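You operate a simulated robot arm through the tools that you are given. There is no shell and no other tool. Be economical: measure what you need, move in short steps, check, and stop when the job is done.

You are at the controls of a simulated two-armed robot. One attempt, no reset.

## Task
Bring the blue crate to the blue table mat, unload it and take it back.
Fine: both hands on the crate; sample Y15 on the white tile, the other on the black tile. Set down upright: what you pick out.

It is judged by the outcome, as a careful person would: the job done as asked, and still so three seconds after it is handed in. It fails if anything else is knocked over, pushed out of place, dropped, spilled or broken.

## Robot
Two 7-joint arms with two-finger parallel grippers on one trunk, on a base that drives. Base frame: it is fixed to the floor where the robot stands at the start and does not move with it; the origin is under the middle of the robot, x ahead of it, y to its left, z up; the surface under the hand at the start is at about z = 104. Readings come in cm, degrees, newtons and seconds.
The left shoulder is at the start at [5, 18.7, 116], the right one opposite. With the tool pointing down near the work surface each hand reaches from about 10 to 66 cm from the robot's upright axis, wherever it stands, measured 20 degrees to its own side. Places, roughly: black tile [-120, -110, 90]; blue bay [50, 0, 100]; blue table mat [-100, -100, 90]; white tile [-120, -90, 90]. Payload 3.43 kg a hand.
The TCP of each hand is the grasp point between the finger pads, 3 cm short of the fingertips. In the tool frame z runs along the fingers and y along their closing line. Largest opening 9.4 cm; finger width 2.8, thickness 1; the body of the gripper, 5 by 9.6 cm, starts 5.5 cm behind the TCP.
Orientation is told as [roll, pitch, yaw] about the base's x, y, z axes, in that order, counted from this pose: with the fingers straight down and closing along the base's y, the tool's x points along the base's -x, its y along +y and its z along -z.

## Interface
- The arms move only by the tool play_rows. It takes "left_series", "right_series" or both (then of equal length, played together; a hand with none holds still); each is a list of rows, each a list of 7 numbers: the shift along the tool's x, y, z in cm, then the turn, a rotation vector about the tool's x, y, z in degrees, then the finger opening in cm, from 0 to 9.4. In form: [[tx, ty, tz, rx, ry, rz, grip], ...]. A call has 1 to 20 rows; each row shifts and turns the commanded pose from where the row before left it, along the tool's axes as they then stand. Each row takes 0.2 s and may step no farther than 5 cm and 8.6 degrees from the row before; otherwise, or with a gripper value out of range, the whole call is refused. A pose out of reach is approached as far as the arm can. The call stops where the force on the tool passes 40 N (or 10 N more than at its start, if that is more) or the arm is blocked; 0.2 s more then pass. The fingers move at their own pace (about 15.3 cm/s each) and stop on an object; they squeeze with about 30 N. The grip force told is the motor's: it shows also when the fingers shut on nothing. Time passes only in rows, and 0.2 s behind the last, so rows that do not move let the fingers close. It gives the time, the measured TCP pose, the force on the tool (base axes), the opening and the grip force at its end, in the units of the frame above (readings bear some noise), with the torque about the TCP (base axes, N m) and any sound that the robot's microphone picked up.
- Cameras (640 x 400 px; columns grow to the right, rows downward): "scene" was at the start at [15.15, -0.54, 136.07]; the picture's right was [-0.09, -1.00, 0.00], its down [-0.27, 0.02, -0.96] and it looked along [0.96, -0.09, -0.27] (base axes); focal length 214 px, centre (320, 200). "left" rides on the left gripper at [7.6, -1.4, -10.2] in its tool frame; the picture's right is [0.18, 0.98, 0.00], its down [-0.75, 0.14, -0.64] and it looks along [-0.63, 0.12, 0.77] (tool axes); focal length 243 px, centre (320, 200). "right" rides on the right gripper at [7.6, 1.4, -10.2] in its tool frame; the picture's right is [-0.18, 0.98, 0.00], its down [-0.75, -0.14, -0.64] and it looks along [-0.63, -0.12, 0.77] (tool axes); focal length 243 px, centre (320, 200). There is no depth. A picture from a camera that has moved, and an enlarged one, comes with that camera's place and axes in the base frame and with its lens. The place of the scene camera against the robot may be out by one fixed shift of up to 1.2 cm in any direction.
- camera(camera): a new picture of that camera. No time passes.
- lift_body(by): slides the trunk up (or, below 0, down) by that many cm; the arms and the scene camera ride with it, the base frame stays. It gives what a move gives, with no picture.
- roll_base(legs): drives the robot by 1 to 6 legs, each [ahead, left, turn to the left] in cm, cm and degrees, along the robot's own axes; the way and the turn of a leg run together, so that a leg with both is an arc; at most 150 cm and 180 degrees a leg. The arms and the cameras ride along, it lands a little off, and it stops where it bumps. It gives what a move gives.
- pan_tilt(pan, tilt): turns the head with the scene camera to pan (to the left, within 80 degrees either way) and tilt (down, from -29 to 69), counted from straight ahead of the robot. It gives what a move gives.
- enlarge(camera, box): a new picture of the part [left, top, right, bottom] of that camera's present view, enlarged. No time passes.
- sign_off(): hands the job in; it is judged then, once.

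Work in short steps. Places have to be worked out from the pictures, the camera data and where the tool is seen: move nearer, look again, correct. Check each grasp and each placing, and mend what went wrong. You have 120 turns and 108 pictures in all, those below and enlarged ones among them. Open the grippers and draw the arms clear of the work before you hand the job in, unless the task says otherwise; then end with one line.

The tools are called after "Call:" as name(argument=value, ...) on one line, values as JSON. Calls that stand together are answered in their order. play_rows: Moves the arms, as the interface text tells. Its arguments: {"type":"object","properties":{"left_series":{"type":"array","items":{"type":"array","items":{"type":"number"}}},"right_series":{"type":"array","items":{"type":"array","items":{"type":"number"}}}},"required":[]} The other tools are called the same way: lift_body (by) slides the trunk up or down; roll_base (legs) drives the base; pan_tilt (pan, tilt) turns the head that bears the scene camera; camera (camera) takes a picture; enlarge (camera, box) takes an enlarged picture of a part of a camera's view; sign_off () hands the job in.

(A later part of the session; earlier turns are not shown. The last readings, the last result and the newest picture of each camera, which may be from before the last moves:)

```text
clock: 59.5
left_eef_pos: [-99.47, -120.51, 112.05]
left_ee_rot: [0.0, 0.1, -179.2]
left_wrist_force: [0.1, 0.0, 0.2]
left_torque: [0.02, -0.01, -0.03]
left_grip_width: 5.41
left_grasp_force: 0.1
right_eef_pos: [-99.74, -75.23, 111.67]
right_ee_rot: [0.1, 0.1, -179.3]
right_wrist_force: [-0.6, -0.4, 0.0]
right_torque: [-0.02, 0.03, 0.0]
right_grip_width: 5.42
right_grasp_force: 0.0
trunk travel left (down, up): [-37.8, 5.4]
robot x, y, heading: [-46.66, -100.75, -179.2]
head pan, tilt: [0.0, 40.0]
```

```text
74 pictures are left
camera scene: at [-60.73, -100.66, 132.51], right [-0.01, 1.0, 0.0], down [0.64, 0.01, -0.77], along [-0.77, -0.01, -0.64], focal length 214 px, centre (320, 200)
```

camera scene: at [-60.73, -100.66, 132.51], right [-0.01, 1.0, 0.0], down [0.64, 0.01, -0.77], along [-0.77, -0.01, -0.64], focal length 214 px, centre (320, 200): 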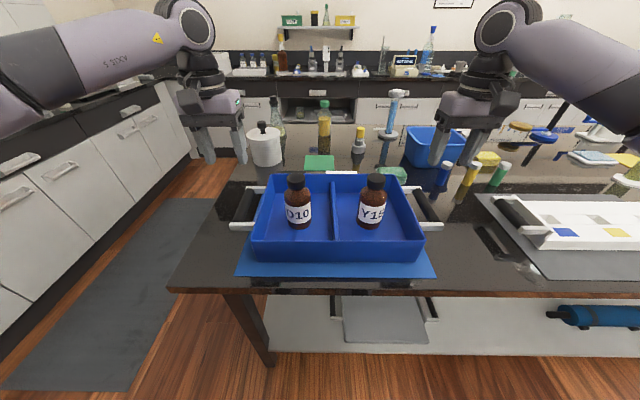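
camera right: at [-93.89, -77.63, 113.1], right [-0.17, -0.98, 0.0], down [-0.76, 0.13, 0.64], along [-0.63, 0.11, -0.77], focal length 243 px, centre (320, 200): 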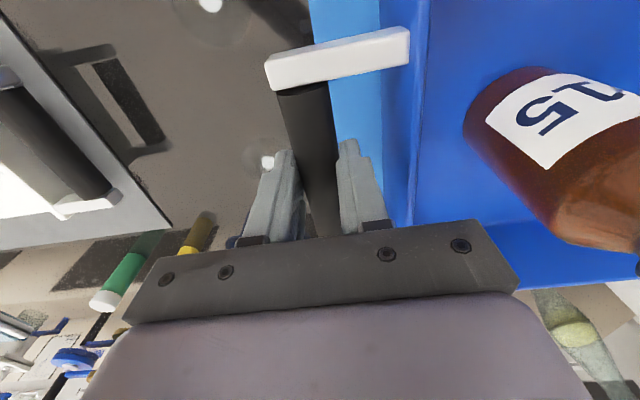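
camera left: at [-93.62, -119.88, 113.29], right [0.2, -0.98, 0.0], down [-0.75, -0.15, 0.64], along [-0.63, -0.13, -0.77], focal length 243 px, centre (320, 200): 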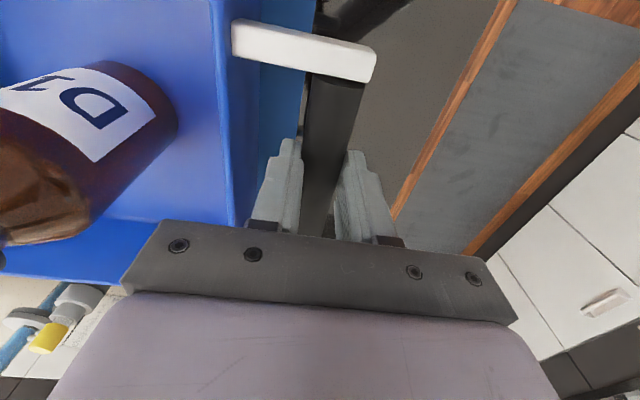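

The crate is standing well and the hands are clear. The tiles lie about 22 cm beyond the crate centre, so I'll tilt the head down to see how much room the base has in front of the table.

Call:
pan_tilt(pan=0, tilt=69)

Call:
camera(camera="scene")

Call:
camera(camera="right")

Call:
camera(camera="left")

```text
clock: 60.5
left_eef_pos: [-99.34, -120.38, 112.11]
left_ee_rot: [0.0, 0.0, -179.1]
left_wrist_force: [-0.7, 0.1, -0.4]
left_torque: [0.01, 0.02, -0.01]
left_grip_width: 5.4
left_grasp_force: 0.0
right_eef_pos: [-99.73, -75.28, 111.74]
right_ee_rot: [0.0, 0.0, -179.3]
right_wrist_force: [0.8, 0.5, -0.8]
right_torque: [0.0, -0.01, 0.02]
right_grip_width: 5.4
right_grasp_force: 0.0
trunk travel left (down, up): [-37.8, 5.4]
robot x, y, heading: [-46.42, -100.5, -179.3]
head pan, tilt: [0.0, 68.8]
```

```text
73 pictures are left
camera scene: at [-57.82, -100.62, 128.9], right [-0.01, 1.0, 0.0], down [0.93, 0.01, -0.36], along [-0.36, 0.0, -0.93], focal length 214 px, centre (320, 200)
```

scene: 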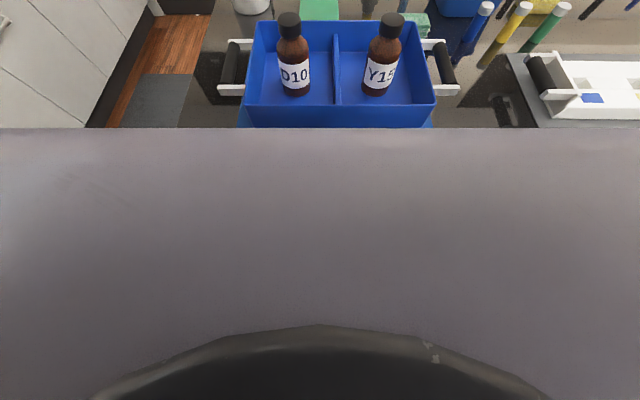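

```text
72 pictures are left
camera right: at [-92.11, -76.62, 122.05], right [-0.17, -0.98, 0.0], down [-0.76, 0.13, 0.64], along [-0.63, 0.11, -0.77], focal length 243 px, centre (320, 200)
```

right: 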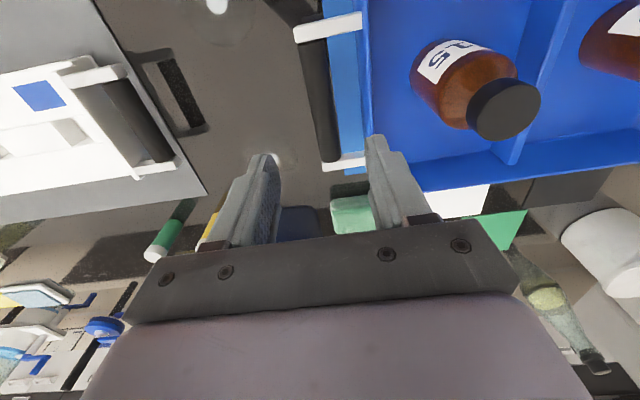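

```text
71 pictures are left
camera left: at [-91.85, -118.86, 122.23], right [0.2, -0.98, 0.0], down [-0.75, -0.15, 0.64], along [-0.63, -0.13, -0.77], focal length 243 px, centre (320, 200)
```

left: 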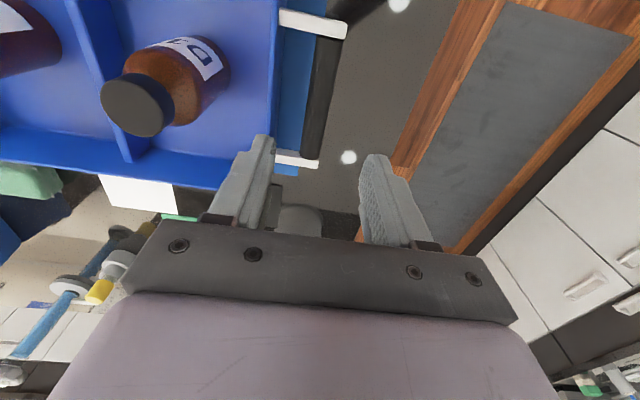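

The tiles are about 74 cm from my axis, beyond straight-down reach, so I want to move closer. I'll bring the right hand back and turn it to look at the gap between base and table.

Call:
play_rows(right_series=[[5, 0, 0, 0, 0, 0, 5.4], [5, 0, 0, 0, 0, 0, 5.4], [5, 0, 0, 0, 0, -8, 5.4], [3, 0, 0, 0, 0, -8, 5.4], [0, 0, 0, 0, 0, -8, 5.4], [0, 0, 0, 0, 0, -8, 5.4], [0, 0, 0, 0, 0, -8, 5.4], [0, 0, 0, 0, 0, -8, 5.4], [0, 0, 0, 0, 0, -8, 5.4], [0, 0, 0, 0, 0, -8, 5.4], [0, 0, 0, 0, 0, -8, 5.4], [0, 0, 0, 0, 0, 0, 5.4]])

Call:
camera(camera="right")

```text
clock: 63.1
left_eef_pos: [-99.38, -120.4, 112.0]
left_ee_rot: [-0.1, 0.0, -179.2]
left_wrist_force: [-0.6, -0.1, 0.9]
left_torque: [-0.02, 0.01, 0.0]
left_grip_width: 5.41
left_grasp_force: 0.1
right_eef_pos: [-81.67, -74.63, 111.77]
right_ee_rot: [0.0, 0.0, -107.2]
right_wrist_force: [-0.2, 0.1, 0.6]
right_torque: [0.04, 0.02, -0.01]
right_grip_width: 5.39
right_grasp_force: 0.0
trunk travel left (down, up): [-37.8, 5.4]
robot x, y, heading: [-46.37, -101.03, -178.9]
head pan, tilt: [0.0, 68.8]
```

```text
70 pictures are left
camera right: at [-78.15, -67.82, 122.05], right [0.88, -0.47, 0.0], down [-0.36, -0.68, 0.64], along [-0.3, -0.57, -0.77], focal length 243 px, centre (320, 200)
```

right: 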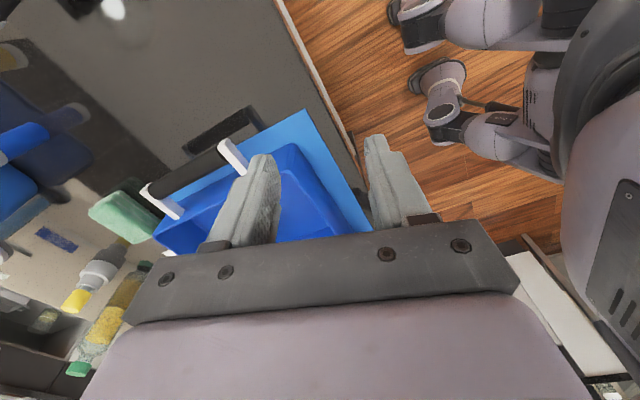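

The base legs and torso only reach about 10 cm ahead of the axis and the table edge is 32 cm away, so there is room to go ahead 13 cm. I'll straighten the right hand and bring the left back first.

Call:
play_rows(left_series=[[4, 0, -1, 0, 0, 0, 7], [4, 0, -1, 0, 0, 0, 7], [4, 0, 0, 0, 0, 0, 7], [4, 0, 0, 0, 0, 0, 7], [0, 0, 0, 0, 0, 0, 7], [0, 0, 0, 0, 0, 0, 7], [0, 0, 0, 0, 0, 0, 7], [0, 0, 0, 0, 0, 0, 7], [0, 0, 0, 0, 0, 0, 7], [0, 0, 0, 0, 0, 0, 7]], right_series=[[0, 0, -1, 0, 0, 8, 7], [0, 0, -1, 0, 0, 8, 7], [0, 0, 0, 0, 0, 8, 7], [0, 0, 0, 0, 0, 8, 7], [0, 0, 0, 0, 0, 8, 7], [0, 0, 0, 0, 0, 8, 7], [0, 0, 0, 0, 0, 8, 7], [0, 0, 0, 0, 0, 8, 7], [0, 0, 0, 0, 0, 8, 7], [0, 0, 0, 0, 0, 0, 7]])

Call:
roll_base(legs=[[13, 0, -0.8]])

Call:
pan_tilt(pan=0, tilt=48)

Call:
camera(camera="scene")

Call:
camera(camera="right")

Call:
camera(camera="left")

```text
clock: 65.3
left_eef_pos: [-83.29, -120.1, 113.89]
left_ee_rot: [0.1, 0.1, -179.3]
left_wrist_force: [1.1, 0.5, 0.0]
left_torque: [-0.01, 0.0, 0.01]
left_grip_width: 7.0
left_grasp_force: 0.0
right_eef_pos: [-81.69, -74.59, 113.95]
right_ee_rot: [0.0, 0.0, -179.4]
right_wrist_force: [-0.3, -0.2, 0.2]
right_torque: [-0.01, 0.02, -0.03]
right_grip_width: 7.03
right_grasp_force: 0.1
trunk travel left (down, up): [-37.8, 5.4]
robot x, y, heading: [-46.38, -101.13, -179.1]
head pan, tilt: [0.0, 68.8]
```

```text
clock: 66.5
left_eef_pos: [-93.41, -119.64, 113.88]
left_ee_rot: [0.0, 0.1, -179.8]
left_wrist_force: [0.2, 0.1, -1.0]
left_torque: [-0.02, 0.0, 0.02]
left_grip_width: 7.01
left_grasp_force: 0.0
right_eef_pos: [-91.27, -74.12, 113.72]
right_ee_rot: [0.0, 0.1, 179.9]
right_wrist_force: [0.8, 0.1, -0.4]
right_torque: [0.02, 0.02, 0.0]
right_grip_width: 7.0
right_grasp_force: 0.0
trunk travel left (down, up): [-37.8, 5.4]
robot x, y, heading: [-56.04, -100.94, -179.9]
head pan, tilt: [0.0, 68.8]
stopped in leg 1: the robot was blocked; the commanded pose is now the measured one
```

```text
clock: 67.4
left_eef_pos: [-93.61, -119.73, 113.68]
left_ee_rot: [0.0, 0.2, -179.9]
left_wrist_force: [-0.2, -0.2, -0.8]
left_torque: [0.0, 0.03, -0.02]
left_grip_width: 6.99
left_grasp_force: 0.0
right_eef_pos: [-91.23, -74.3, 113.67]
right_ee_rot: [0.0, 0.1, 180.0]
right_wrist_force: [0.7, -0.1, 0.2]
right_torque: [-0.01, 0.04, -0.02]
right_grip_width: 7.02
right_grasp_force: 0.0
trunk travel left (down, up): [-37.8, 5.4]
robot x, y, heading: [-56.38, -101.16, -180.1]
head pan, tilt: [0.0, 48.0]
```

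```text
69 pictures are left
camera scene: at [-70.06, -100.57, 131.35], right [0.0, 1.0, 0.0], down [0.74, 0.0, -0.67], along [-0.67, 0.0, -0.74], focal length 214 px, centre (320, 200)
```

scene: 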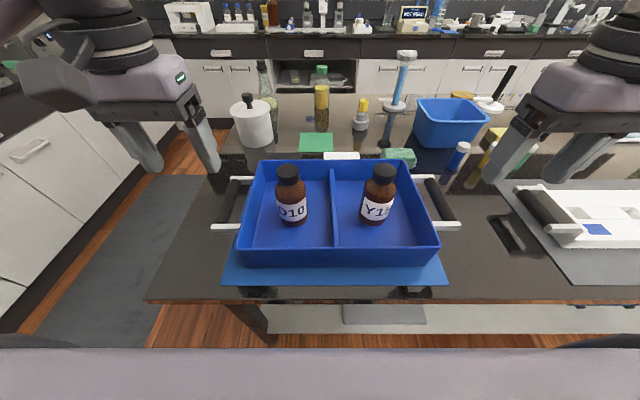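

```text
68 pictures are left
camera right: at [-83.82, -75.75, 124.03], right [-0.19, -0.98, 0.0], down [-0.76, 0.14, 0.64], along [-0.63, 0.12, -0.77], focal length 243 px, centre (320, 200)
```

right: 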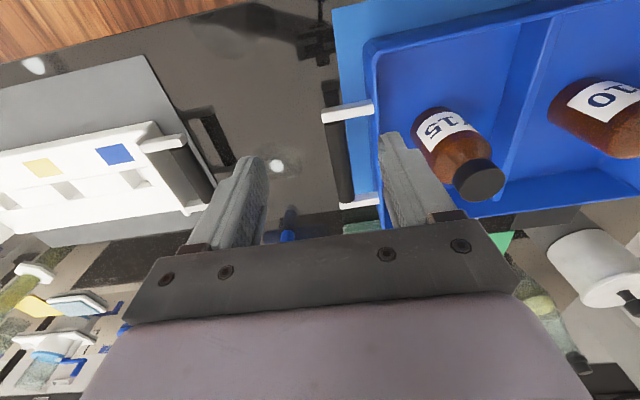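

```text
67 pictures are left
camera left: at [-86.05, -118.22, 124.01], right [0.19, -0.98, 0.0], down [-0.76, -0.14, 0.64], along [-0.63, -0.12, -0.77], focal length 243 px, centre (320, 200)
```

left: 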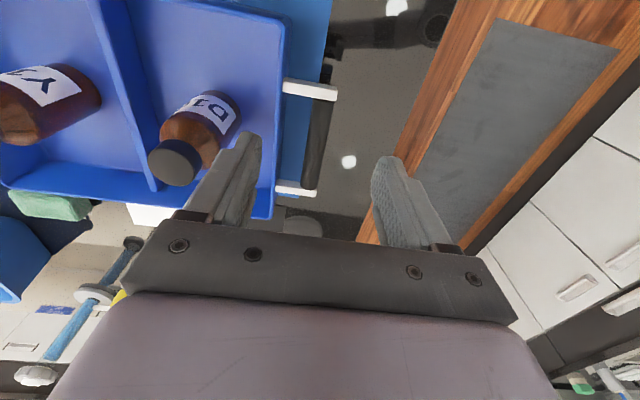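

The base touched the table at x≈-56.3; the scene is undisturbed, and I'll back off 0.8 cm. The caps are at about (-100.8, -88.6) for Y15 and (-101, -106.6) for D10, tops near z 105. I'll tilt the right hand 25° forward for reach and bring it above Y15.

Call:
roll_base(legs=[[-0.8, 0, 0]])

Call:
play_rows(right_series=[[0, 0, 0, 0, -8.3, 0, 7], [0, 0, 0, 0, -8.3, 0, 7], [0, 0, 0, 0, -8.4, 0, 7], [-2.34, 3.6, 1.09, 0, 0, 0, 7], [-2.34, 3.6, 1.09, 0, 0, 0, 7], [-2.34, 3.6, 1.09, 0, 0, 0, 7], [-2.34, 3.6, 1.09, 0, 0, 0, 7], [0, 0, 0, 0, 0, 0, 7]])

Call:
camera(camera="right")

Call:
camera(camera="scene")

```text
clock: 68.1
left_eef_pos: [-92.72, -119.62, 113.78]
left_ee_rot: [-0.1, 0.1, -179.9]
left_wrist_force: [0.6, -0.2, -0.4]
left_torque: [-0.04, -0.01, -0.01]
left_grip_width: 7.01
left_grasp_force: 0.0
right_eef_pos: [-90.43, -74.21, 113.79]
right_ee_rot: [0.0, 0.0, 179.9]
right_wrist_force: [0.5, -1.2, -0.8]
right_torque: [0.05, 0.02, 0.01]
right_grip_width: 7.02
right_grasp_force: 0.1
trunk travel left (down, up): [-37.8, 5.4]
robot x, y, heading: [-55.66, -100.76, -179.9]
head pan, tilt: [0.0, 48.0]
```

```text
clock: 69.9
left_eef_pos: [-92.68, -119.71, 113.8]
left_ee_rot: [0.0, 0.3, -180.0]
left_wrist_force: [0.3, 0.0, -0.3]
left_torque: [0.0, 0.0, 0.01]
left_grip_width: 7.01
left_grasp_force: 0.1
right_eef_pos: [-100.89, -88.52, 113.77]
right_ee_rot: [0.1, -24.8, 179.8]
right_wrist_force: [-0.2, 0.8, -0.2]
right_torque: [0.01, 0.01, 0.01]
right_grip_width: 6.99
right_grasp_force: 0.1
trunk travel left (down, up): [-37.8, 5.4]
robot x, y, heading: [-55.68, -100.91, -180.0]
head pan, tilt: [0.0, 48.0]
```

```text
66 pictures are left
camera right: at [-89.73, -90.11, 119.89], right [-0.17, -0.98, 0.08], down [-0.41, 0.14, 0.9], along [-0.89, 0.12, -0.43], focal length 243 px, centre (320, 200)
```

right: 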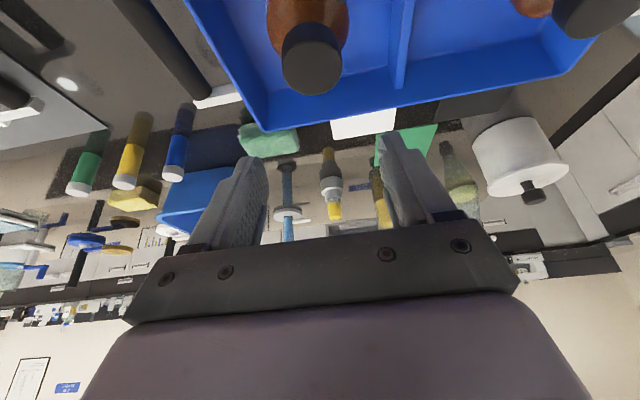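

```text
65 pictures are left
camera scene: at [-69.26, -100.54, 131.36], right [0.0, 1.0, 0.0], down [0.74, 0.0, -0.67], along [-0.67, 0.0, -0.74], focal length 214 px, centre (320, 200)
```

scene: 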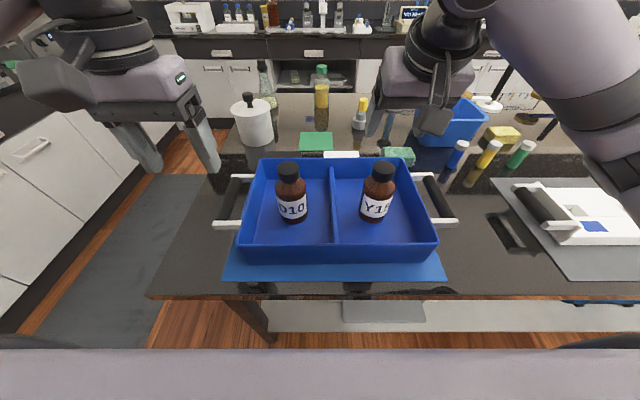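

The cap centre is at (-100.9, -88.7), directly under the hand, and the cap is about 4 cm wide. I'll descend vertically to the cap and close.

Call:
play_rows(right_series=[[1.48, 0, 3.17, 0, 0, 0, 7], [1.48, 0, 3.17, 0, 0, 0, 7], [1.48, 0, 3.17, 0, 0, 0, 7], [0, 0, 0, 0, 0, 0, 7]])

Call:
camera(camera="right")

Call:
enlarge(camera="scene", box=[320, 100, 480, 240])

```text
clock: 70.9
left_eef_pos: [-92.78, -119.74, 113.76]
left_ee_rot: [-0.1, 0.2, -179.9]
left_wrist_force: [-0.9, 0.4, -0.5]
left_torque: [0.03, 0.04, -0.01]
left_grip_width: 7.02
left_grasp_force: 0.1
right_eef_pos: [-100.79, -88.56, 103.14]
right_ee_rot: [0.0, -24.9, 179.9]
right_wrist_force: [1.1, -1.4, 0.1]
right_torque: [0.04, -0.04, 0.01]
right_grip_width: 6.98
right_grasp_force: 0.1
trunk travel left (down, up): [-37.8, 5.4]
robot x, y, heading: [-55.44, -100.73, -179.9]
head pan, tilt: [0.0, 48.0]
```

```text
64 pictures are left
camera right: at [-89.64, -90.12, 109.35], right [-0.17, -0.98, 0.08], down [-0.41, 0.14, 0.9], along [-0.89, 0.12, -0.43], focal length 243 px, centre (320, 200)
```

right: 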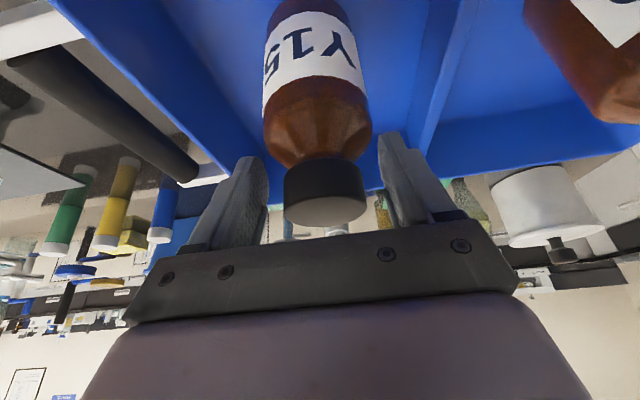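

```text
2.86 times, centred on (400, 170) of scene
camera zoom: at [-69.27, -100.58, 131.36], right [0.0, 1.0, 0.0], down [0.74, 0.0, -0.67], along [-0.67, 0.0, -0.74], focal length 613 px, centre (91, 286)
```

zoom: 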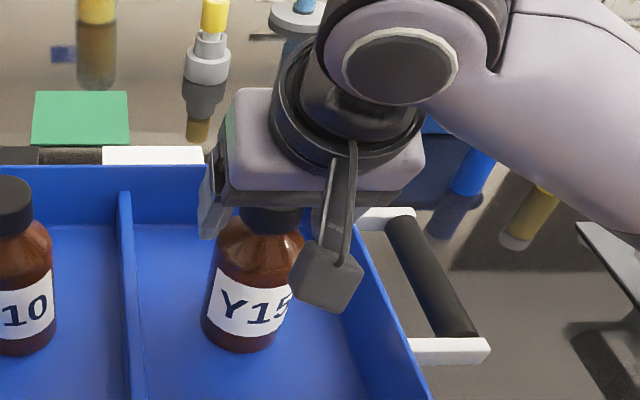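

The cap sits between the pads at TCP height. I'll close, then lift a little to check.

Call:
play_rows(right_series=[[0, 0, 0, 0, 0, 0, 3], [0, 0, 0, 0, 0, 0, 0], [0, 0, 0, 0, 0, 0, 0], [0, 0, 0, 0, 0, 0, 0], [-0.63, 0, -1.36, 0, 0, 0, 0], [-0.63, 0, -1.36, 0, 0, 0, 0], [0, 0, 0, 0, 0, 0, 0]])

Call:
camera(camera="right")

```text
clock: 72.5
left_eef_pos: [-92.98, -119.78, 113.78]
left_ee_rot: [0.0, 0.2, -179.9]
left_wrist_force: [-0.3, 0.0, -0.1]
left_torque: [0.0, -0.02, 0.0]
left_grip_width: 7.01
left_grasp_force: 0.1
right_eef_pos: [-100.76, -88.66, 106.24]
right_ee_rot: [0.0, -24.7, 179.9]
right_wrist_force: [-0.2, 0.3, -3.3]
right_torque: [-0.04, 0.02, 0.02]
right_grip_width: 6.33
right_grasp_force: 30.4
trunk travel left (down, up): [-37.8, 5.4]
robot x, y, heading: [-55.76, -101.01, -180.3]
head pan, tilt: [0.0, 48.0]
```

```text
62 pictures are left
camera right: at [-89.72, -90.15, 112.37], right [-0.17, -0.98, 0.08], down [-0.41, 0.14, 0.9], along [-0.89, 0.12, -0.43], focal length 243 px, centre (320, 200)
```

right: 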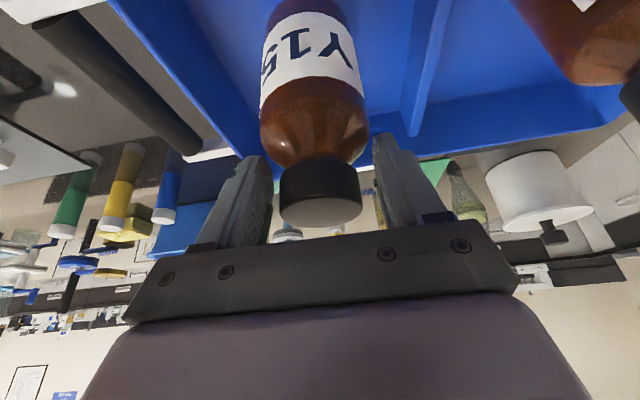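

The fingertips hold the bottle's upper body (6.33 cm wide, 30 N); it lifted cleanly and stays upright. I'll raise it above the rim with trunk and arm, then carry it over the white tile.

Call:
lift_body(by=5)

Call:
play_rows(right_series=[[-0.74, 0, -1.58, 0, 0, 0, 0], [-0.74, 0, -1.59, 0, 0, 0, 0], [0, 0, 0, 0, 0, 0, 0]])

Call:
play_rows(right_series=[[-2.56, 0.77, 1.2, 0, 0, 0, 0], [-2.56, 0.77, 1.2, 0, 0, 0, 0], [-2.56, 0.77, 1.2, 0, 0, 0, 0], [-2.56, 0.77, 1.2, 0, 0, 0, 0], [-2.56, 0.77, 1.2, 0, 0, 0, 0], [-2.56, 0.77, 1.2, 0, 0, 0, 0], [-2.56, 0.77, 1.17, 0, 0, 0, 0], [0, 0, 0, 0, 0, 0, 0]])

Call:
camera(camera="right")

Call:
camera(camera="scene")

Call:
camera(camera="left")

```text
clock: 73.4
left_eef_pos: [-92.66, -119.67, 118.81]
left_ee_rot: [0.0, 0.2, -179.9]
left_wrist_force: [-0.2, 0.7, 1.2]
left_torque: [0.01, -0.03, 0.03]
left_grip_width: 7.0
left_grasp_force: 0.0
right_eef_pos: [-100.83, -88.63, 111.08]
right_ee_rot: [0.0, -24.8, 179.9]
right_wrist_force: [-0.3, 0.4, -3.1]
right_torque: [-0.03, 0.0, -0.01]
right_grip_width: 6.33
right_grasp_force: 29.7
trunk travel left (down, up): [-42.8, 0.4]
robot x, y, heading: [-55.68, -100.68, -180.1]
head pan, tilt: [0.0, 48.0]
```

```text
clock: 74.2
left_eef_pos: [-92.68, -119.67, 118.73]
left_ee_rot: [0.1, 0.3, -179.8]
left_wrist_force: [-0.3, -0.4, -0.4]
left_torque: [-0.01, 0.04, 0.02]
left_grip_width: 7.0
left_grasp_force: 0.0
right_eef_pos: [-100.79, -88.66, 114.73]
right_ee_rot: [0.1, -24.8, 179.9]
right_wrist_force: [0.9, -0.1, -2.9]
right_torque: [-0.03, -0.02, 0.03]
right_grip_width: 6.31
right_grasp_force: 29.8
trunk travel left (down, up): [-42.8, 0.4]
robot x, y, heading: [-55.44, -101.04, -180.1]
head pan, tilt: [0.0, 48.0]
```

```text
clock: 76.0
left_eef_pos: [-92.88, -119.83, 118.75]
left_ee_rot: [0.0, 0.2, -179.8]
left_wrist_force: [0.3, 0.0, 0.6]
left_torque: [0.01, -0.03, 0.0]
left_grip_width: 7.0
left_grasp_force: 0.2
right_eef_pos: [-120.68, -94.01, 114.85]
right_ee_rot: [0.0, -24.8, 179.9]
right_wrist_force: [0.4, -0.3, -3.7]
right_torque: [0.02, -0.01, -0.02]
right_grip_width: 6.33
right_grasp_force: 30.4
trunk travel left (down, up): [-42.8, 0.4]
robot x, y, heading: [-55.56, -100.88, -180.1]
head pan, tilt: [0.0, 48.0]
```

```text
61 pictures are left
camera right: at [-109.44, -95.4, 120.98], right [-0.17, -0.98, 0.08], down [-0.41, 0.14, 0.9], along [-0.89, 0.12, -0.43], focal length 243 px, centre (320, 200)
```

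right: 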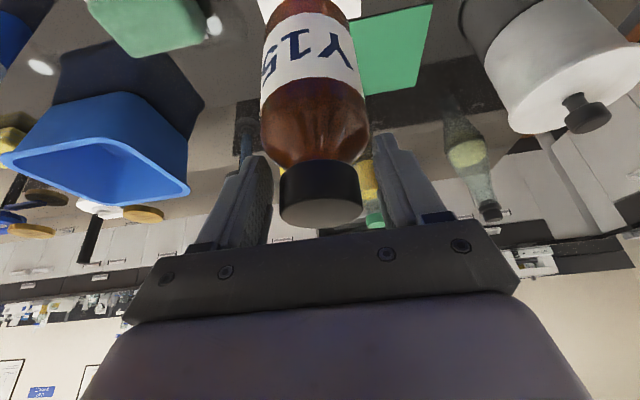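

```text
60 pictures are left
camera scene: at [-69.31, -100.53, 136.36], right [0.0, 1.0, 0.0], down [0.74, 0.0, -0.67], along [-0.67, 0.0, -0.74], focal length 214 px, centre (320, 200)
```

scene: 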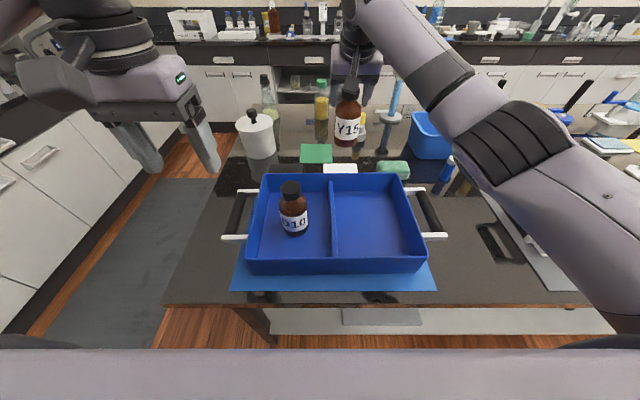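

```text
59 pictures are left
camera left: at [-85.29, -118.18, 129.01], right [0.19, -0.98, 0.0], down [-0.76, -0.14, 0.64], along [-0.63, -0.12, -0.77], focal length 243 px, centre (320, 200)
```

left: 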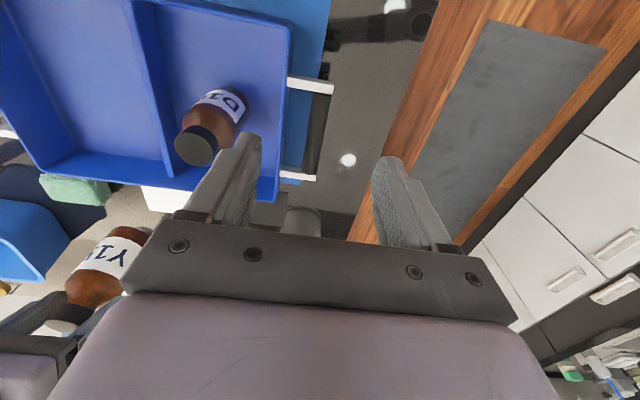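

The white tile spans y -88.5…-99.3 and x ≈-116…-127, so the bottle is over its middle. I'll nudge forward 0.6 cm and lower with the trunk.

Call:
play_rows(right_series=[[-0.54, 0, 0.25, 0, 0, 0, 0], [0, 0, 0, 0, 0, 0, 0]])

Call:
lift_body(by=-10.5)

Call:
camera(camera="scene")

Call:
camera(camera="left")

```text
clock: 76.6
left_eef_pos: [-92.76, -119.66, 118.78]
left_ee_rot: [-0.1, 0.1, -179.9]
left_wrist_force: [-0.1, 0.4, 1.1]
left_torque: [0.03, 0.01, 0.0]
left_grip_width: 6.97
left_grasp_force: 0.0
right_eef_pos: [-121.2, -93.92, 114.83]
right_ee_rot: [0.0, -24.8, 179.9]
right_wrist_force: [0.6, -0.6, -3.2]
right_torque: [0.0, 0.02, -0.01]
right_grip_width: 6.31
right_grasp_force: 29.8
trunk travel left (down, up): [-42.8, 0.4]
robot x, y, heading: [-55.54, -100.85, -179.6]
head pan, tilt: [0.0, 48.0]
```

```text
clock: 78.0
left_eef_pos: [-92.86, -119.69, 108.32]
left_ee_rot: [-0.1, 0.2, -179.9]
left_wrist_force: [0.2, -0.5, 0.0]
left_torque: [-0.01, 0.0, 0.03]
left_grip_width: 7.0
left_grasp_force: 0.0
right_eef_pos: [-121.16, -93.98, 104.3]
right_ee_rot: [0.0, -24.9, 179.8]
right_wrist_force: [-0.4, 0.5, -2.0]
right_torque: [0.03, 0.02, -0.01]
right_grip_width: 6.35
right_grasp_force: 30.0
trunk travel left (down, up): [-32.3, 10.9]
robot x, y, heading: [-55.49, -101.1, -180.0]
head pan, tilt: [0.0, 48.0]
```

```text
58 pictures are left
camera scene: at [-69.29, -100.57, 125.86], right [0.0, 1.0, 0.0], down [0.74, 0.0, -0.67], along [-0.67, 0.0, -0.74], focal length 214 px, centre (320, 200)
```

scene: 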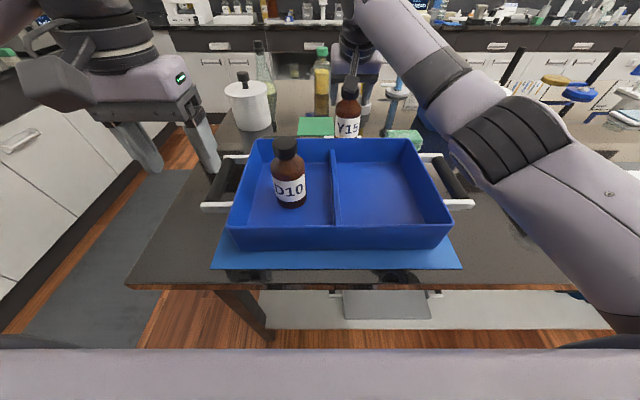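

```text
57 pictures are left
camera left: at [-85.27, -118.21, 118.51], right [0.19, -0.98, 0.0], down [-0.76, -0.14, 0.64], along [-0.63, -0.12, -0.77], focal length 243 px, centre (320, 200)
```

left: 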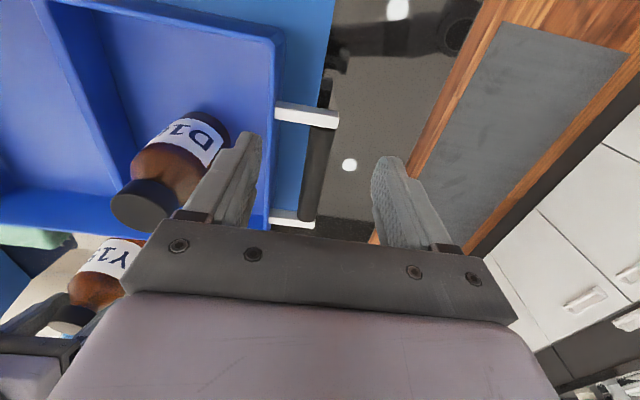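

Still about a centimetre above the tile. I'll lower in small steps.

Call:
lift_body(by=-0.8)

Call:
lift_body(by=-0.4)

Call:
lift_body(by=-0.3)

```text
clock: 78.6
left_eef_pos: [-92.71, -119.59, 107.48]
left_ee_rot: [0.0, 0.2, -179.9]
left_wrist_force: [-0.1, 0.8, 0.2]
left_torque: [0.0, 0.0, 0.01]
left_grip_width: 7.0
left_grasp_force: 0.1
right_eef_pos: [-121.21, -93.81, 103.39]
right_ee_rot: [0.0, -24.7, 179.8]
right_wrist_force: [0.4, -1.1, -3.0]
right_torque: [0.0, -0.04, 0.01]
right_grip_width: 6.31
right_grasp_force: 29.8
trunk travel left (down, up): [-31.5, 11.7]
robot x, y, heading: [-55.39, -100.97, -180.0]
head pan, tilt: [0.0, 48.0]
```

```text
clock: 79.1
left_eef_pos: [-92.79, -119.59, 106.97]
left_ee_rot: [0.1, 0.2, -180.0]
left_wrist_force: [0.2, 0.1, 0.0]
left_torque: [0.01, 0.01, 0.02]
left_grip_width: 7.02
left_grasp_force: 0.1
right_eef_pos: [-121.22, -94.05, 103.12]
right_ee_rot: [-0.1, -24.8, 179.9]
right_wrist_force: [-0.6, -0.5, -3.1]
right_torque: [0.01, 0.01, -0.01]
right_grip_width: 6.33
right_grasp_force: 29.8
trunk travel left (down, up): [-31.1, 12.1]
robot x, y, heading: [-55.67, -101.05, -179.7]
head pan, tilt: [0.0, 48.0]
```

```text
clock: 79.6
left_eef_pos: [-92.87, -119.65, 106.82]
left_ee_rot: [0.0, 0.2, -179.8]
left_wrist_force: [0.2, -0.2, 0.5]
left_torque: [-0.05, 0.0, 0.0]
left_grip_width: 7.0
left_grasp_force: 0.1
right_eef_pos: [-121.24, -94.04, 102.74]
right_ee_rot: [0.0, -24.8, 179.9]
right_wrist_force: [0.1, 0.2, -3.2]
right_torque: [-0.02, -0.02, 0.02]
right_grip_width: 6.34
right_grasp_force: 30.2
trunk travel left (down, up): [-30.8, 12.4]
robot x, y, heading: [-55.94, -100.76, -179.8]
head pan, tilt: [0.0, 48.0]
```

No contact yet; still 3 N hanging. I'll continue down.

Call:
lift_body(by=-0.3)

Call:
lift_body(by=-0.3)

```text
clock: 80.1
left_eef_pos: [-92.77, -119.61, 106.48]
left_ee_rot: [0.0, 0.2, -179.9]
left_wrist_force: [0.9, 0.5, 0.2]
left_torque: [0.0, 0.0, -0.04]
left_grip_width: 6.98
left_grasp_force: 0.2
right_eef_pos: [-121.21, -93.95, 102.67]
right_ee_rot: [0.0, -24.9, 179.9]
right_wrist_force: [0.4, 1.3, 6.1]
right_torque: [0.31, -0.27, -0.03]
right_grip_width: 6.35
right_grasp_force: 30.3
trunk travel left (down, up): [-30.5, 12.7]
robot x, y, heading: [-55.67, -101.1, -179.9]
head pan, tilt: [0.0, 48.0]
```

```text
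clock: 80.7
left_eef_pos: [-92.72, -119.67, 106.24]
left_ee_rot: [-0.1, 0.1, -179.9]
left_wrist_force: [-0.5, 1.1, -0.6]
left_torque: [0.02, -0.01, 0.0]
left_grip_width: 6.99
left_grasp_force: 0.1
right_eef_pos: [-121.15, -93.97, 102.57]
right_ee_rot: [-0.1, -25.4, 179.9]
right_wrist_force: [-2.6, -0.2, 19.7]
right_torque: [0.16, -0.15, 0.01]
right_grip_width: 6.33
right_grasp_force: 30.5
trunk travel left (down, up): [-30.2, 13.0]
robot x, y, heading: [-55.49, -100.88, -180.2]
head pan, tilt: [0.0, 48.0]
```

The bottle is down, pressing at 20 N. I'll ease up 0.3 cm, open, and check.

Call:
lift_body(by=0.3)

Call:
play_rows(right_series=[[0, 0, 0, 0, 0, 0, 6.8], [0, 0, 0, 0, 0, 0, 7.4], [0, 0, 0, 0, 0, 0, 8], [0, 0, 0, 0, 0, 0, 8]])

Call:
camera(camera="right")

```text
clock: 81.2
left_eef_pos: [-92.64, -119.72, 106.51]
left_ee_rot: [0.0, 0.0, -180.0]
left_wrist_force: [0.3, -0.7, 0.4]
left_torque: [0.02, 0.01, 0.0]
left_grip_width: 7.0
left_grasp_force: 0.1
right_eef_pos: [-121.09, -94.03, 102.64]
right_ee_rot: [0.0, -25.0, 179.9]
right_wrist_force: [-5.6, -1.4, 14.0]
right_torque: [-0.1, 0.76, 0.01]
right_grip_width: 6.32
right_grasp_force: 30.1
trunk travel left (down, up): [-30.5, 12.7]
robot x, y, heading: [-55.72, -100.76, -180.3]
head pan, tilt: [0.0, 48.0]
```

```text
clock: 82.2
left_eef_pos: [-92.7, -119.72, 106.41]
left_ee_rot: [0.0, 0.1, -179.9]
left_wrist_force: [0.5, 0.4, 1.2]
left_torque: [0.03, -0.07, 0.04]
left_grip_width: 7.01
left_grasp_force: 0.0
right_eef_pos: [-121.21, -93.88, 102.43]
right_ee_rot: [0.0, -24.8, 179.9]
right_wrist_force: [0.3, 0.1, 0.1]
right_torque: [0.0, 0.0, 0.01]
right_grip_width: 7.98
right_grasp_force: 0.0
trunk travel left (down, up): [-30.5, 12.7]
robot x, y, heading: [-55.19, -100.9, -179.9]
head pan, tilt: [0.0, 48.0]
```

```text
56 pictures are left
camera right: at [-110.02, -95.47, 108.61], right [-0.17, -0.98, 0.08], down [-0.41, 0.14, 0.9], along [-0.89, 0.12, -0.43], focal length 243 px, centre (320, 200)
```

right: 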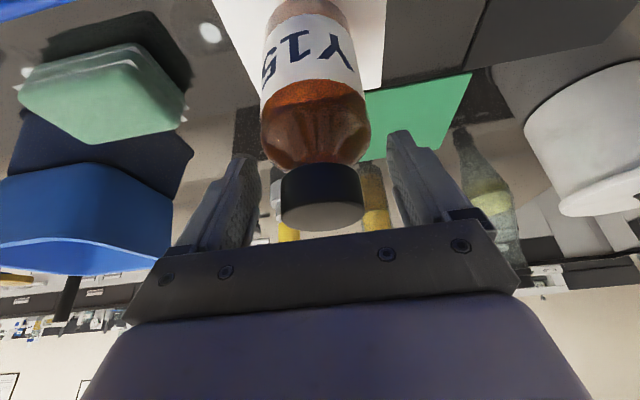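

Y15 stands upright on the white tile. I'll raise straight up with the trunk, then withdraw the right hand back and to the right.

Call:
lift_body(by=12)

Call:
play_rows(right_series=[[3.63, -2.2, -1.69, 0, 0, 0, 8], [3.63, -2.2, -1.69, 0, 0, 0, 8], [3.63, -2.2, -1.69, 0, 0, 0, 8], [3.63, -2.2, -1.69, 0, 0, 0, 8], [3.63, -2.2, -1.69, 0, 0, 0, 8], [3.63, -2.2, -1.69, 0, 0, 0, 8], [3.63, -2.2, -1.69, 0, 0, 0, 7], [0, 0, 0, 0, 8.3, 0, 7], [0, 0, 0, 0, 8.3, 0, 7], [0, 0, 0, 0, 8.2, 0, 7], [0, 0, 0, 0, 0, 0, 7]])

Call:
camera(camera="scene")

Call:
camera(camera="left")

```text
clock: 83.7
left_eef_pos: [-92.63, -119.55, 118.56]
left_ee_rot: [0.1, 0.2, -179.8]
left_wrist_force: [-0.5, 1.1, -0.1]
left_torque: [-0.01, 0.01, 0.0]
left_grip_width: 6.97
left_grasp_force: 0.0
right_eef_pos: [-121.24, -93.91, 114.49]
right_ee_rot: [0.0, -24.7, 179.9]
right_wrist_force: [-0.5, 0.3, -0.5]
right_torque: [-0.02, 0.0, -0.02]
right_grip_width: 7.98
right_grasp_force: 0.0
trunk travel left (down, up): [-42.5, 0.7]
robot x, y, heading: [-55.32, -100.95, -180.2]
head pan, tilt: [0.0, 48.0]
```

```text
clock: 86.1
left_eef_pos: [-92.72, -119.75, 118.43]
left_ee_rot: [0.0, 0.2, -179.9]
left_wrist_force: [0.5, 0.0, -0.4]
left_torque: [0.0, 0.01, -0.02]
left_grip_width: 7.0
left_grasp_force: 0.0
right_eef_pos: [-93.05, -78.57, 114.62]
right_ee_rot: [-0.1, 0.1, 179.9]
right_wrist_force: [0.0, -0.4, -0.1]
right_torque: [0.01, -0.01, 0.02]
right_grip_width: 6.95
right_grasp_force: 0.0
trunk travel left (down, up): [-42.5, 0.7]
robot x, y, heading: [-55.7, -101.07, -180.0]
head pan, tilt: [0.0, 48.0]
```

```text
55 pictures are left
camera scene: at [-69.26, -100.56, 136.06], right [0.0, 1.0, 0.0], down [0.74, 0.0, -0.67], along [-0.67, 0.0, -0.74], focal length 214 px, centre (320, 200)
```

scene: 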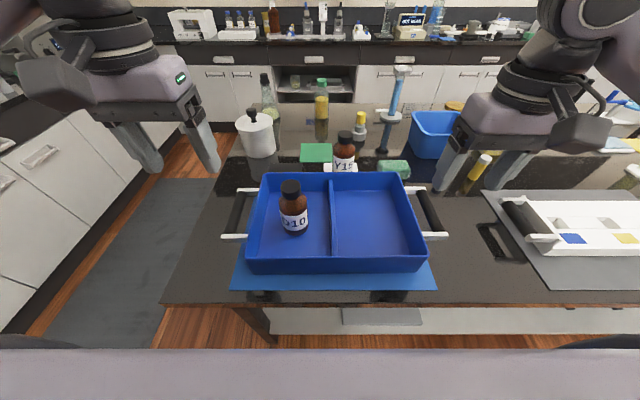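

```text
54 pictures are left
camera left: at [-85.24, -118.21, 128.72], right [0.19, -0.98, 0.0], down [-0.76, -0.14, 0.64], along [-0.63, -0.12, -0.77], focal length 243 px, centre (320, 200)
```

left: 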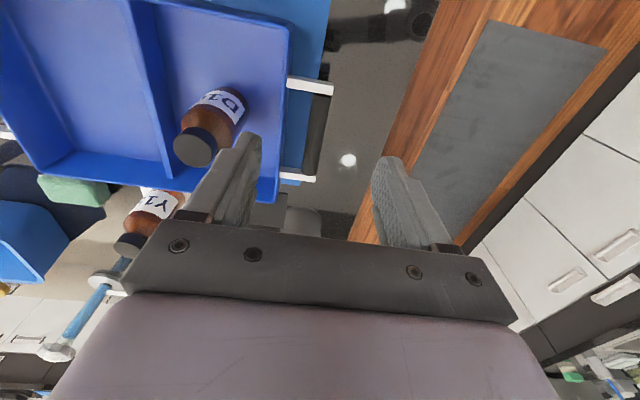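

Y15 stands firmly. Now D10: I'll tilt the left hand 25° forward and move it above the cap at about (-100.9, -107).

Call:
play_rows(left_series=[[0, 0, 0, 0, -8.3, 0, 7.4], [0, 0, 0, 0, -8.3, 0, 7.4], [0, 0, 0, 0, -8.4, 0, 7.4], [-1.38, -3.18, 1.89, 0, 0, 0, 7.4], [-1.38, -3.18, 1.89, 0, 0, 0, 7.4], [-1.38, -3.18, 1.89, 0, 0, 0, 7.4], [-1.38, -3.18, 1.89, 0, 0, 0, 7.4], [0, 0, 0, 0, 0, 0, 7.4]])

Call:
camera(camera="left")

```text
clock: 87.9
left_eef_pos: [-101.03, -106.88, 113.93]
left_ee_rot: [0.1, -24.8, -179.8]
left_wrist_force: [-0.5, 0.6, -0.2]
left_torque: [0.0, 0.0, 0.01]
left_grip_width: 7.39
left_grasp_force: 0.0
right_eef_pos: [-93.12, -78.67, 114.61]
right_ee_rot: [0.1, 0.0, 179.8]
right_wrist_force: [0.1, -0.2, -1.0]
right_torque: [0.0, -0.02, 0.01]
right_grip_width: 6.99
right_grasp_force: 0.0
trunk travel left (down, up): [-42.5, 0.7]
robot x, y, heading: [-55.81, -100.77, -180.1]
head pan, tilt: [0.0, 48.0]
```

```text
53 pictures are left
camera left: at [-89.95, -105.47, 120.03], right [0.17, -0.98, -0.08], down [-0.41, -0.14, 0.9], along [-0.89, -0.12, -0.43], focal length 243 px, centre (320, 200)
```

left: 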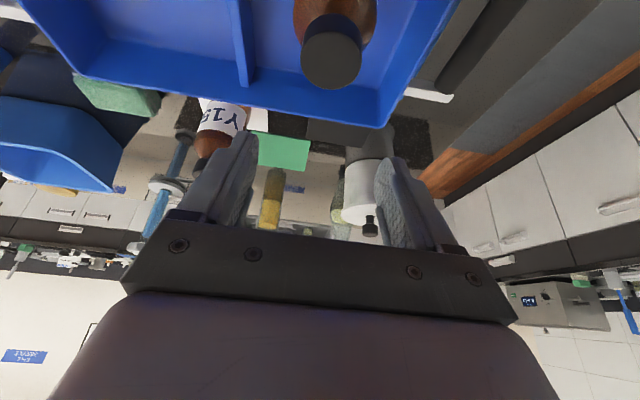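

The cap is at (-100.5, -106.9), well aligned. I'll descend slightly lower than last time for a fuller grip, then close and lift.

Call:
play_rows(left_series=[[1.77, 0, 3.48, 0, 0, 0, 8], [1.77, 0, 3.48, 0, 0, 0, 8], [1.77, 0, 3.47, 0, 0, 0, 8], [0, 0, 0, 0, 0, 0, 8], [0, 0, 0, 0, 0, 0, 4], [0, 0, 0, 0, 0, 0, 0], [0, 0, 0, 0, 0, 0, 0], [0, 0, 0, 0, 0, 0, 0], [-0.63, 0, -1.36, 0, 0, 0, 0], [-0.63, 0, -1.36, 0, 0, 0, 0], [0, 0, 0, 0, 0, 0, 0]])

Call:
camera(camera="left")

```text
clock: 90.3
left_eef_pos: [-100.49, -106.97, 105.31]
left_ee_rot: [0.0, -24.7, -179.9]
left_wrist_force: [-0.6, -0.4, -3.2]
left_torque: [0.01, 0.0, -0.02]
left_grip_width: 6.35
left_grasp_force: 30.1
right_eef_pos: [-93.15, -78.63, 114.52]
right_ee_rot: [0.1, 0.1, 179.9]
right_wrist_force: [-0.5, -0.3, -0.9]
right_torque: [0.01, 0.01, 0.01]
right_grip_width: 7.03
right_grasp_force: 0.0
trunk travel left (down, up): [-42.5, 0.7]
robot x, y, heading: [-55.95, -100.96, -180.0]
head pan, tilt: [0.0, 48.0]
```

```text
52 pictures are left
camera left: at [-89.42, -105.52, 111.3], right [0.17, -0.98, -0.08], down [-0.41, -0.14, 0.9], along [-0.89, -0.12, -0.43], focal length 243 px, centre (320, 200)
```

left: 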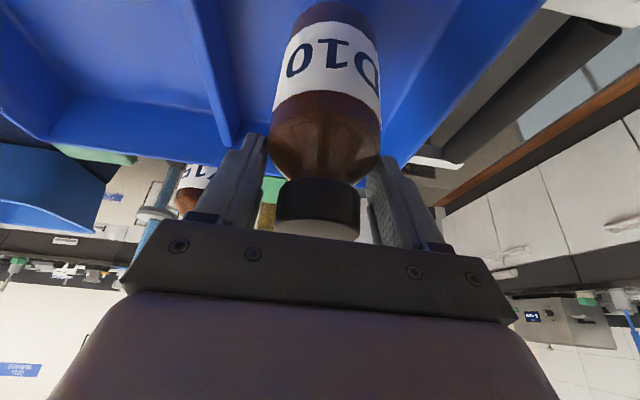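

D10 is gripped the same way (6.35 cm, 30 N). I'll raise it above the rim and carry it over the black tile.

Call:
play_rows(left_series=[[-1.27, 0, -2.72, 0, 0, 0, 0], [-1.27, 0, -2.72, 0, 0, 0, 0], [-1.27, 0, -2.72, 0, 0, 0, 0], [0, 0, 0, 0, 0, 0, 0], [-2.6, 0.757, 1.214, 0, 0, 0, 0], [-2.6, 0.757, 1.214, 0, 0, 0, 0], [-2.6, 0.757, 1.214, 0, 0, 0, 0], [-2.6, 0.757, 1.214, 0, 0, 0, 0], [-2.6, 0.757, 1.214, 0, 0, 0, 0], [-2.6, 0.757, 1.214, 0, 0, 0, 0], [-2.6, 0.757, 1.214, 0, 0, 0, 0], [0, 0, 0, 0, 0, 0, 0]])

Call:
camera(camera="left")

Call:
camera(camera="scene")

Call:
camera(camera="right")

```text
clock: 92.9
left_eef_pos: [-120.45, -112.34, 114.24]
left_ee_rot: [0.0, -24.8, -179.8]
left_wrist_force: [-0.4, -0.4, -3.5]
left_torque: [-0.01, 0.01, 0.02]
left_grip_width: 6.29
left_grasp_force: 30.1
right_eef_pos: [-93.16, -78.67, 114.69]
right_ee_rot: [0.0, -0.1, 179.9]
right_wrist_force: [0.4, 0.1, 0.3]
right_torque: [-0.01, 0.0, 0.02]
right_grip_width: 6.99
right_grasp_force: 0.1
trunk travel left (down, up): [-42.5, 0.7]
robot x, y, heading: [-55.76, -101.19, -180.0]
head pan, tilt: [0.0, 48.0]
```

```text
51 pictures are left
camera left: at [-109.31, -110.81, 120.28], right [0.17, -0.98, -0.08], down [-0.41, -0.14, 0.9], along [-0.89, -0.12, -0.43], focal length 243 px, centre (320, 200)
```

left: 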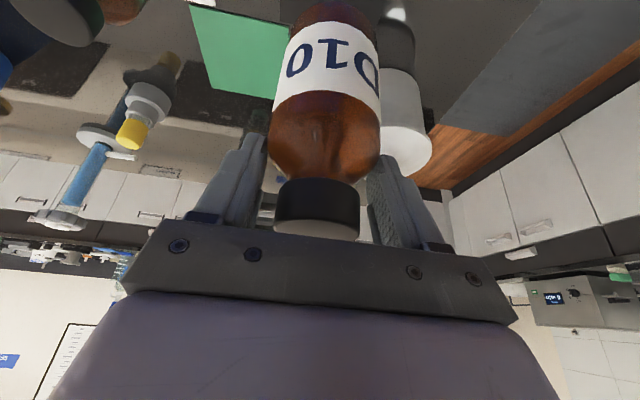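

```text
50 pictures are left
camera scene: at [-69.29, -100.59, 136.06], right [0.0, 1.0, 0.0], down [0.74, 0.0, -0.67], along [-0.67, 0.0, -0.74], focal length 214 px, centre (320, 200)
```

scene: 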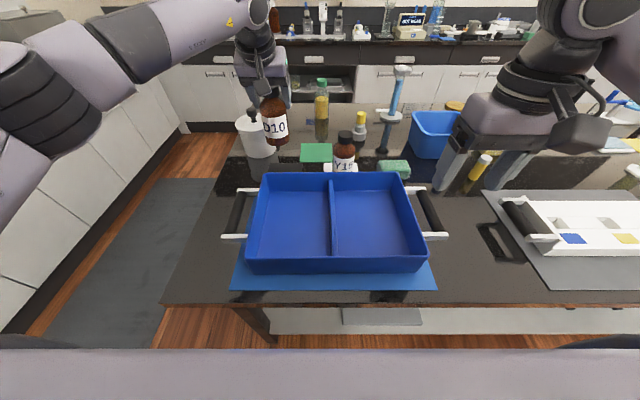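

```text
49 pictures are left
camera right: at [-85.56, -80.15, 124.91], right [-0.19, -0.98, 0.0], down [-0.75, 0.14, 0.64], along [-0.63, 0.12, -0.77], focal length 243 px, centre (320, 200)
```

right: 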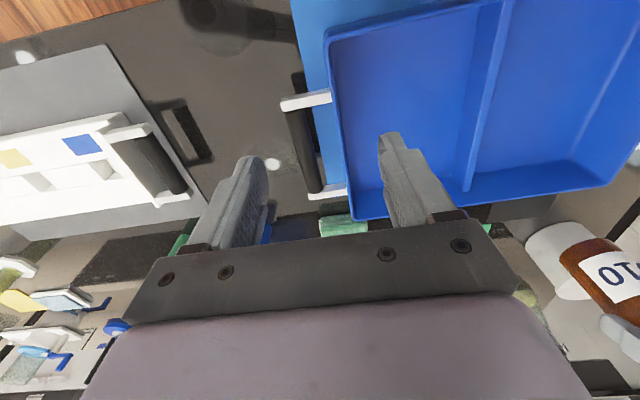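

The black tile's centre looks to be about (-121.2, -111.8). I'll nudge the bottle there, raise the right hand out of the way of the rim, and lower with the trunk.

Call:
play_rows(left_series=[[-0.6, -0.5, 0.28, 0, 0, 0, 0], [0, 0, 0, 0, 0, 0, 0], [0, 0, 0, 0, 0, 0, 0]], right_series=[[2, -1, -3, 0, 0, 0, 7], [2, -1, -3, 0, 0, 0, 7], [0, 0, 0, 0, 0, 0, 7]])

Call:
lift_body(by=-11.6)

Call:
lift_body(by=-0.4)

Call:
lift_body(by=-0.3)

```text
clock: 93.7
left_eef_pos: [-121.32, -111.69, 114.31]
left_ee_rot: [0.1, -24.8, -179.9]
left_wrist_force: [0.0, 0.8, -3.5]
left_torque: [0.02, 0.02, 0.0]
left_grip_width: 6.33
left_grasp_force: 30.2
right_eef_pos: [-89.24, -76.59, 120.7]
right_ee_rot: [0.0, 0.0, 179.9]
right_wrist_force: [0.3, -0.6, 0.2]
right_torque: [-0.02, -0.02, 0.03]
right_grip_width: 6.99
right_grasp_force: 0.0
trunk travel left (down, up): [-42.5, 0.7]
robot x, y, heading: [-55.77, -100.85, -180.0]
head pan, tilt: [0.0, 48.0]
```

```text
clock: 95.1
left_eef_pos: [-121.23, -111.71, 102.66]
left_ee_rot: [0.0, -24.8, -179.9]
left_wrist_force: [0.9, 0.7, -2.6]
left_torque: [-0.02, -0.02, -0.02]
left_grip_width: 6.34
left_grasp_force: 29.8
right_eef_pos: [-89.15, -76.5, 109.11]
right_ee_rot: [0.0, 0.0, 179.9]
right_wrist_force: [0.1, 0.3, -0.6]
right_torque: [0.0, 0.0, -0.02]
right_grip_width: 6.99
right_grasp_force: 0.2
trunk travel left (down, up): [-30.9, 12.3]
robot x, y, heading: [-55.87, -100.94, -180.2]
head pan, tilt: [0.0, 48.0]
```

```text
clock: 95.7
left_eef_pos: [-121.35, -111.79, 102.21]
left_ee_rot: [0.0, -24.8, -179.8]
left_wrist_force: [-0.3, 0.0, -3.3]
left_torque: [0.01, -0.03, -0.01]
left_grip_width: 6.34
left_grasp_force: 29.2
right_eef_pos: [-89.12, -76.58, 108.75]
right_ee_rot: [0.1, 0.0, 179.8]
right_wrist_force: [0.0, -0.2, 0.8]
right_torque: [0.0, 0.01, -0.01]
right_grip_width: 7.01
right_grasp_force: 0.0
trunk travel left (down, up): [-30.5, 12.7]
robot x, y, heading: [-55.42, -101.01, -180.1]
head pan, tilt: [0.0, 48.0]
```

```text
clock: 96.2
left_eef_pos: [-121.14, -111.67, 101.91]
left_ee_rot: [0.0, -24.8, -179.9]
left_wrist_force: [0.6, 0.2, -2.8]
left_torque: [0.0, 0.0, -0.01]
left_grip_width: 6.35
left_grasp_force: 30.4
right_eef_pos: [-89.05, -76.48, 108.49]
right_ee_rot: [0.0, -0.1, 179.9]
right_wrist_force: [0.0, 0.6, -0.1]
right_torque: [0.01, 0.05, 0.0]
right_grip_width: 7.0
right_grasp_force: 0.0
trunk travel left (down, up): [-30.2, 13.0]
robot x, y, heading: [-55.76, -101.13, -180.2]
head pan, tilt: [0.0, 48.0]
```

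Contact is expected at about 101.7. I'll make two fine steps.

Call:
lift_body(by=-0.2)

Call:
lift_body(by=-0.2)

```text
clock: 96.7
left_eef_pos: [-121.05, -111.8, 101.69]
left_ee_rot: [0.1, -24.8, -180.1]
left_wrist_force: [-1.4, -0.7, -2.7]
left_torque: [-0.05, 0.06, 0.01]
left_grip_width: 6.34
left_grasp_force: 30.2
right_eef_pos: [-89.11, -76.65, 108.27]
right_ee_rot: [0.0, 0.0, 179.9]
right_wrist_force: [0.4, 0.3, -0.1]
right_torque: [0.0, -0.04, 0.0]
right_grip_width: 7.0
right_grasp_force: 0.1
trunk travel left (down, up): [-30.0, 13.2]
robot x, y, heading: [-55.51, -100.72, -179.9]
head pan, tilt: [0.0, 48.0]
```

```text
clock: 97.2
left_eef_pos: [-121.2, -111.61, 101.68]
left_ee_rot: [0.0, -25.0, -179.9]
left_wrist_force: [-1.0, -0.9, 6.1]
left_torque: [-0.14, -0.24, -0.01]
left_grip_width: 6.34
left_grasp_force: 29.7
right_eef_pos: [-89.16, -76.61, 108.0]
right_ee_rot: [0.0, -0.1, 179.9]
right_wrist_force: [-0.2, -0.5, 0.0]
right_torque: [0.02, 0.02, 0.03]
right_grip_width: 6.99
right_grasp_force: 0.0
trunk travel left (down, up): [-29.8, 13.4]
robot x, y, heading: [-55.81, -100.89, -180.0]
head pan, tilt: [0.0, 48.0]
```

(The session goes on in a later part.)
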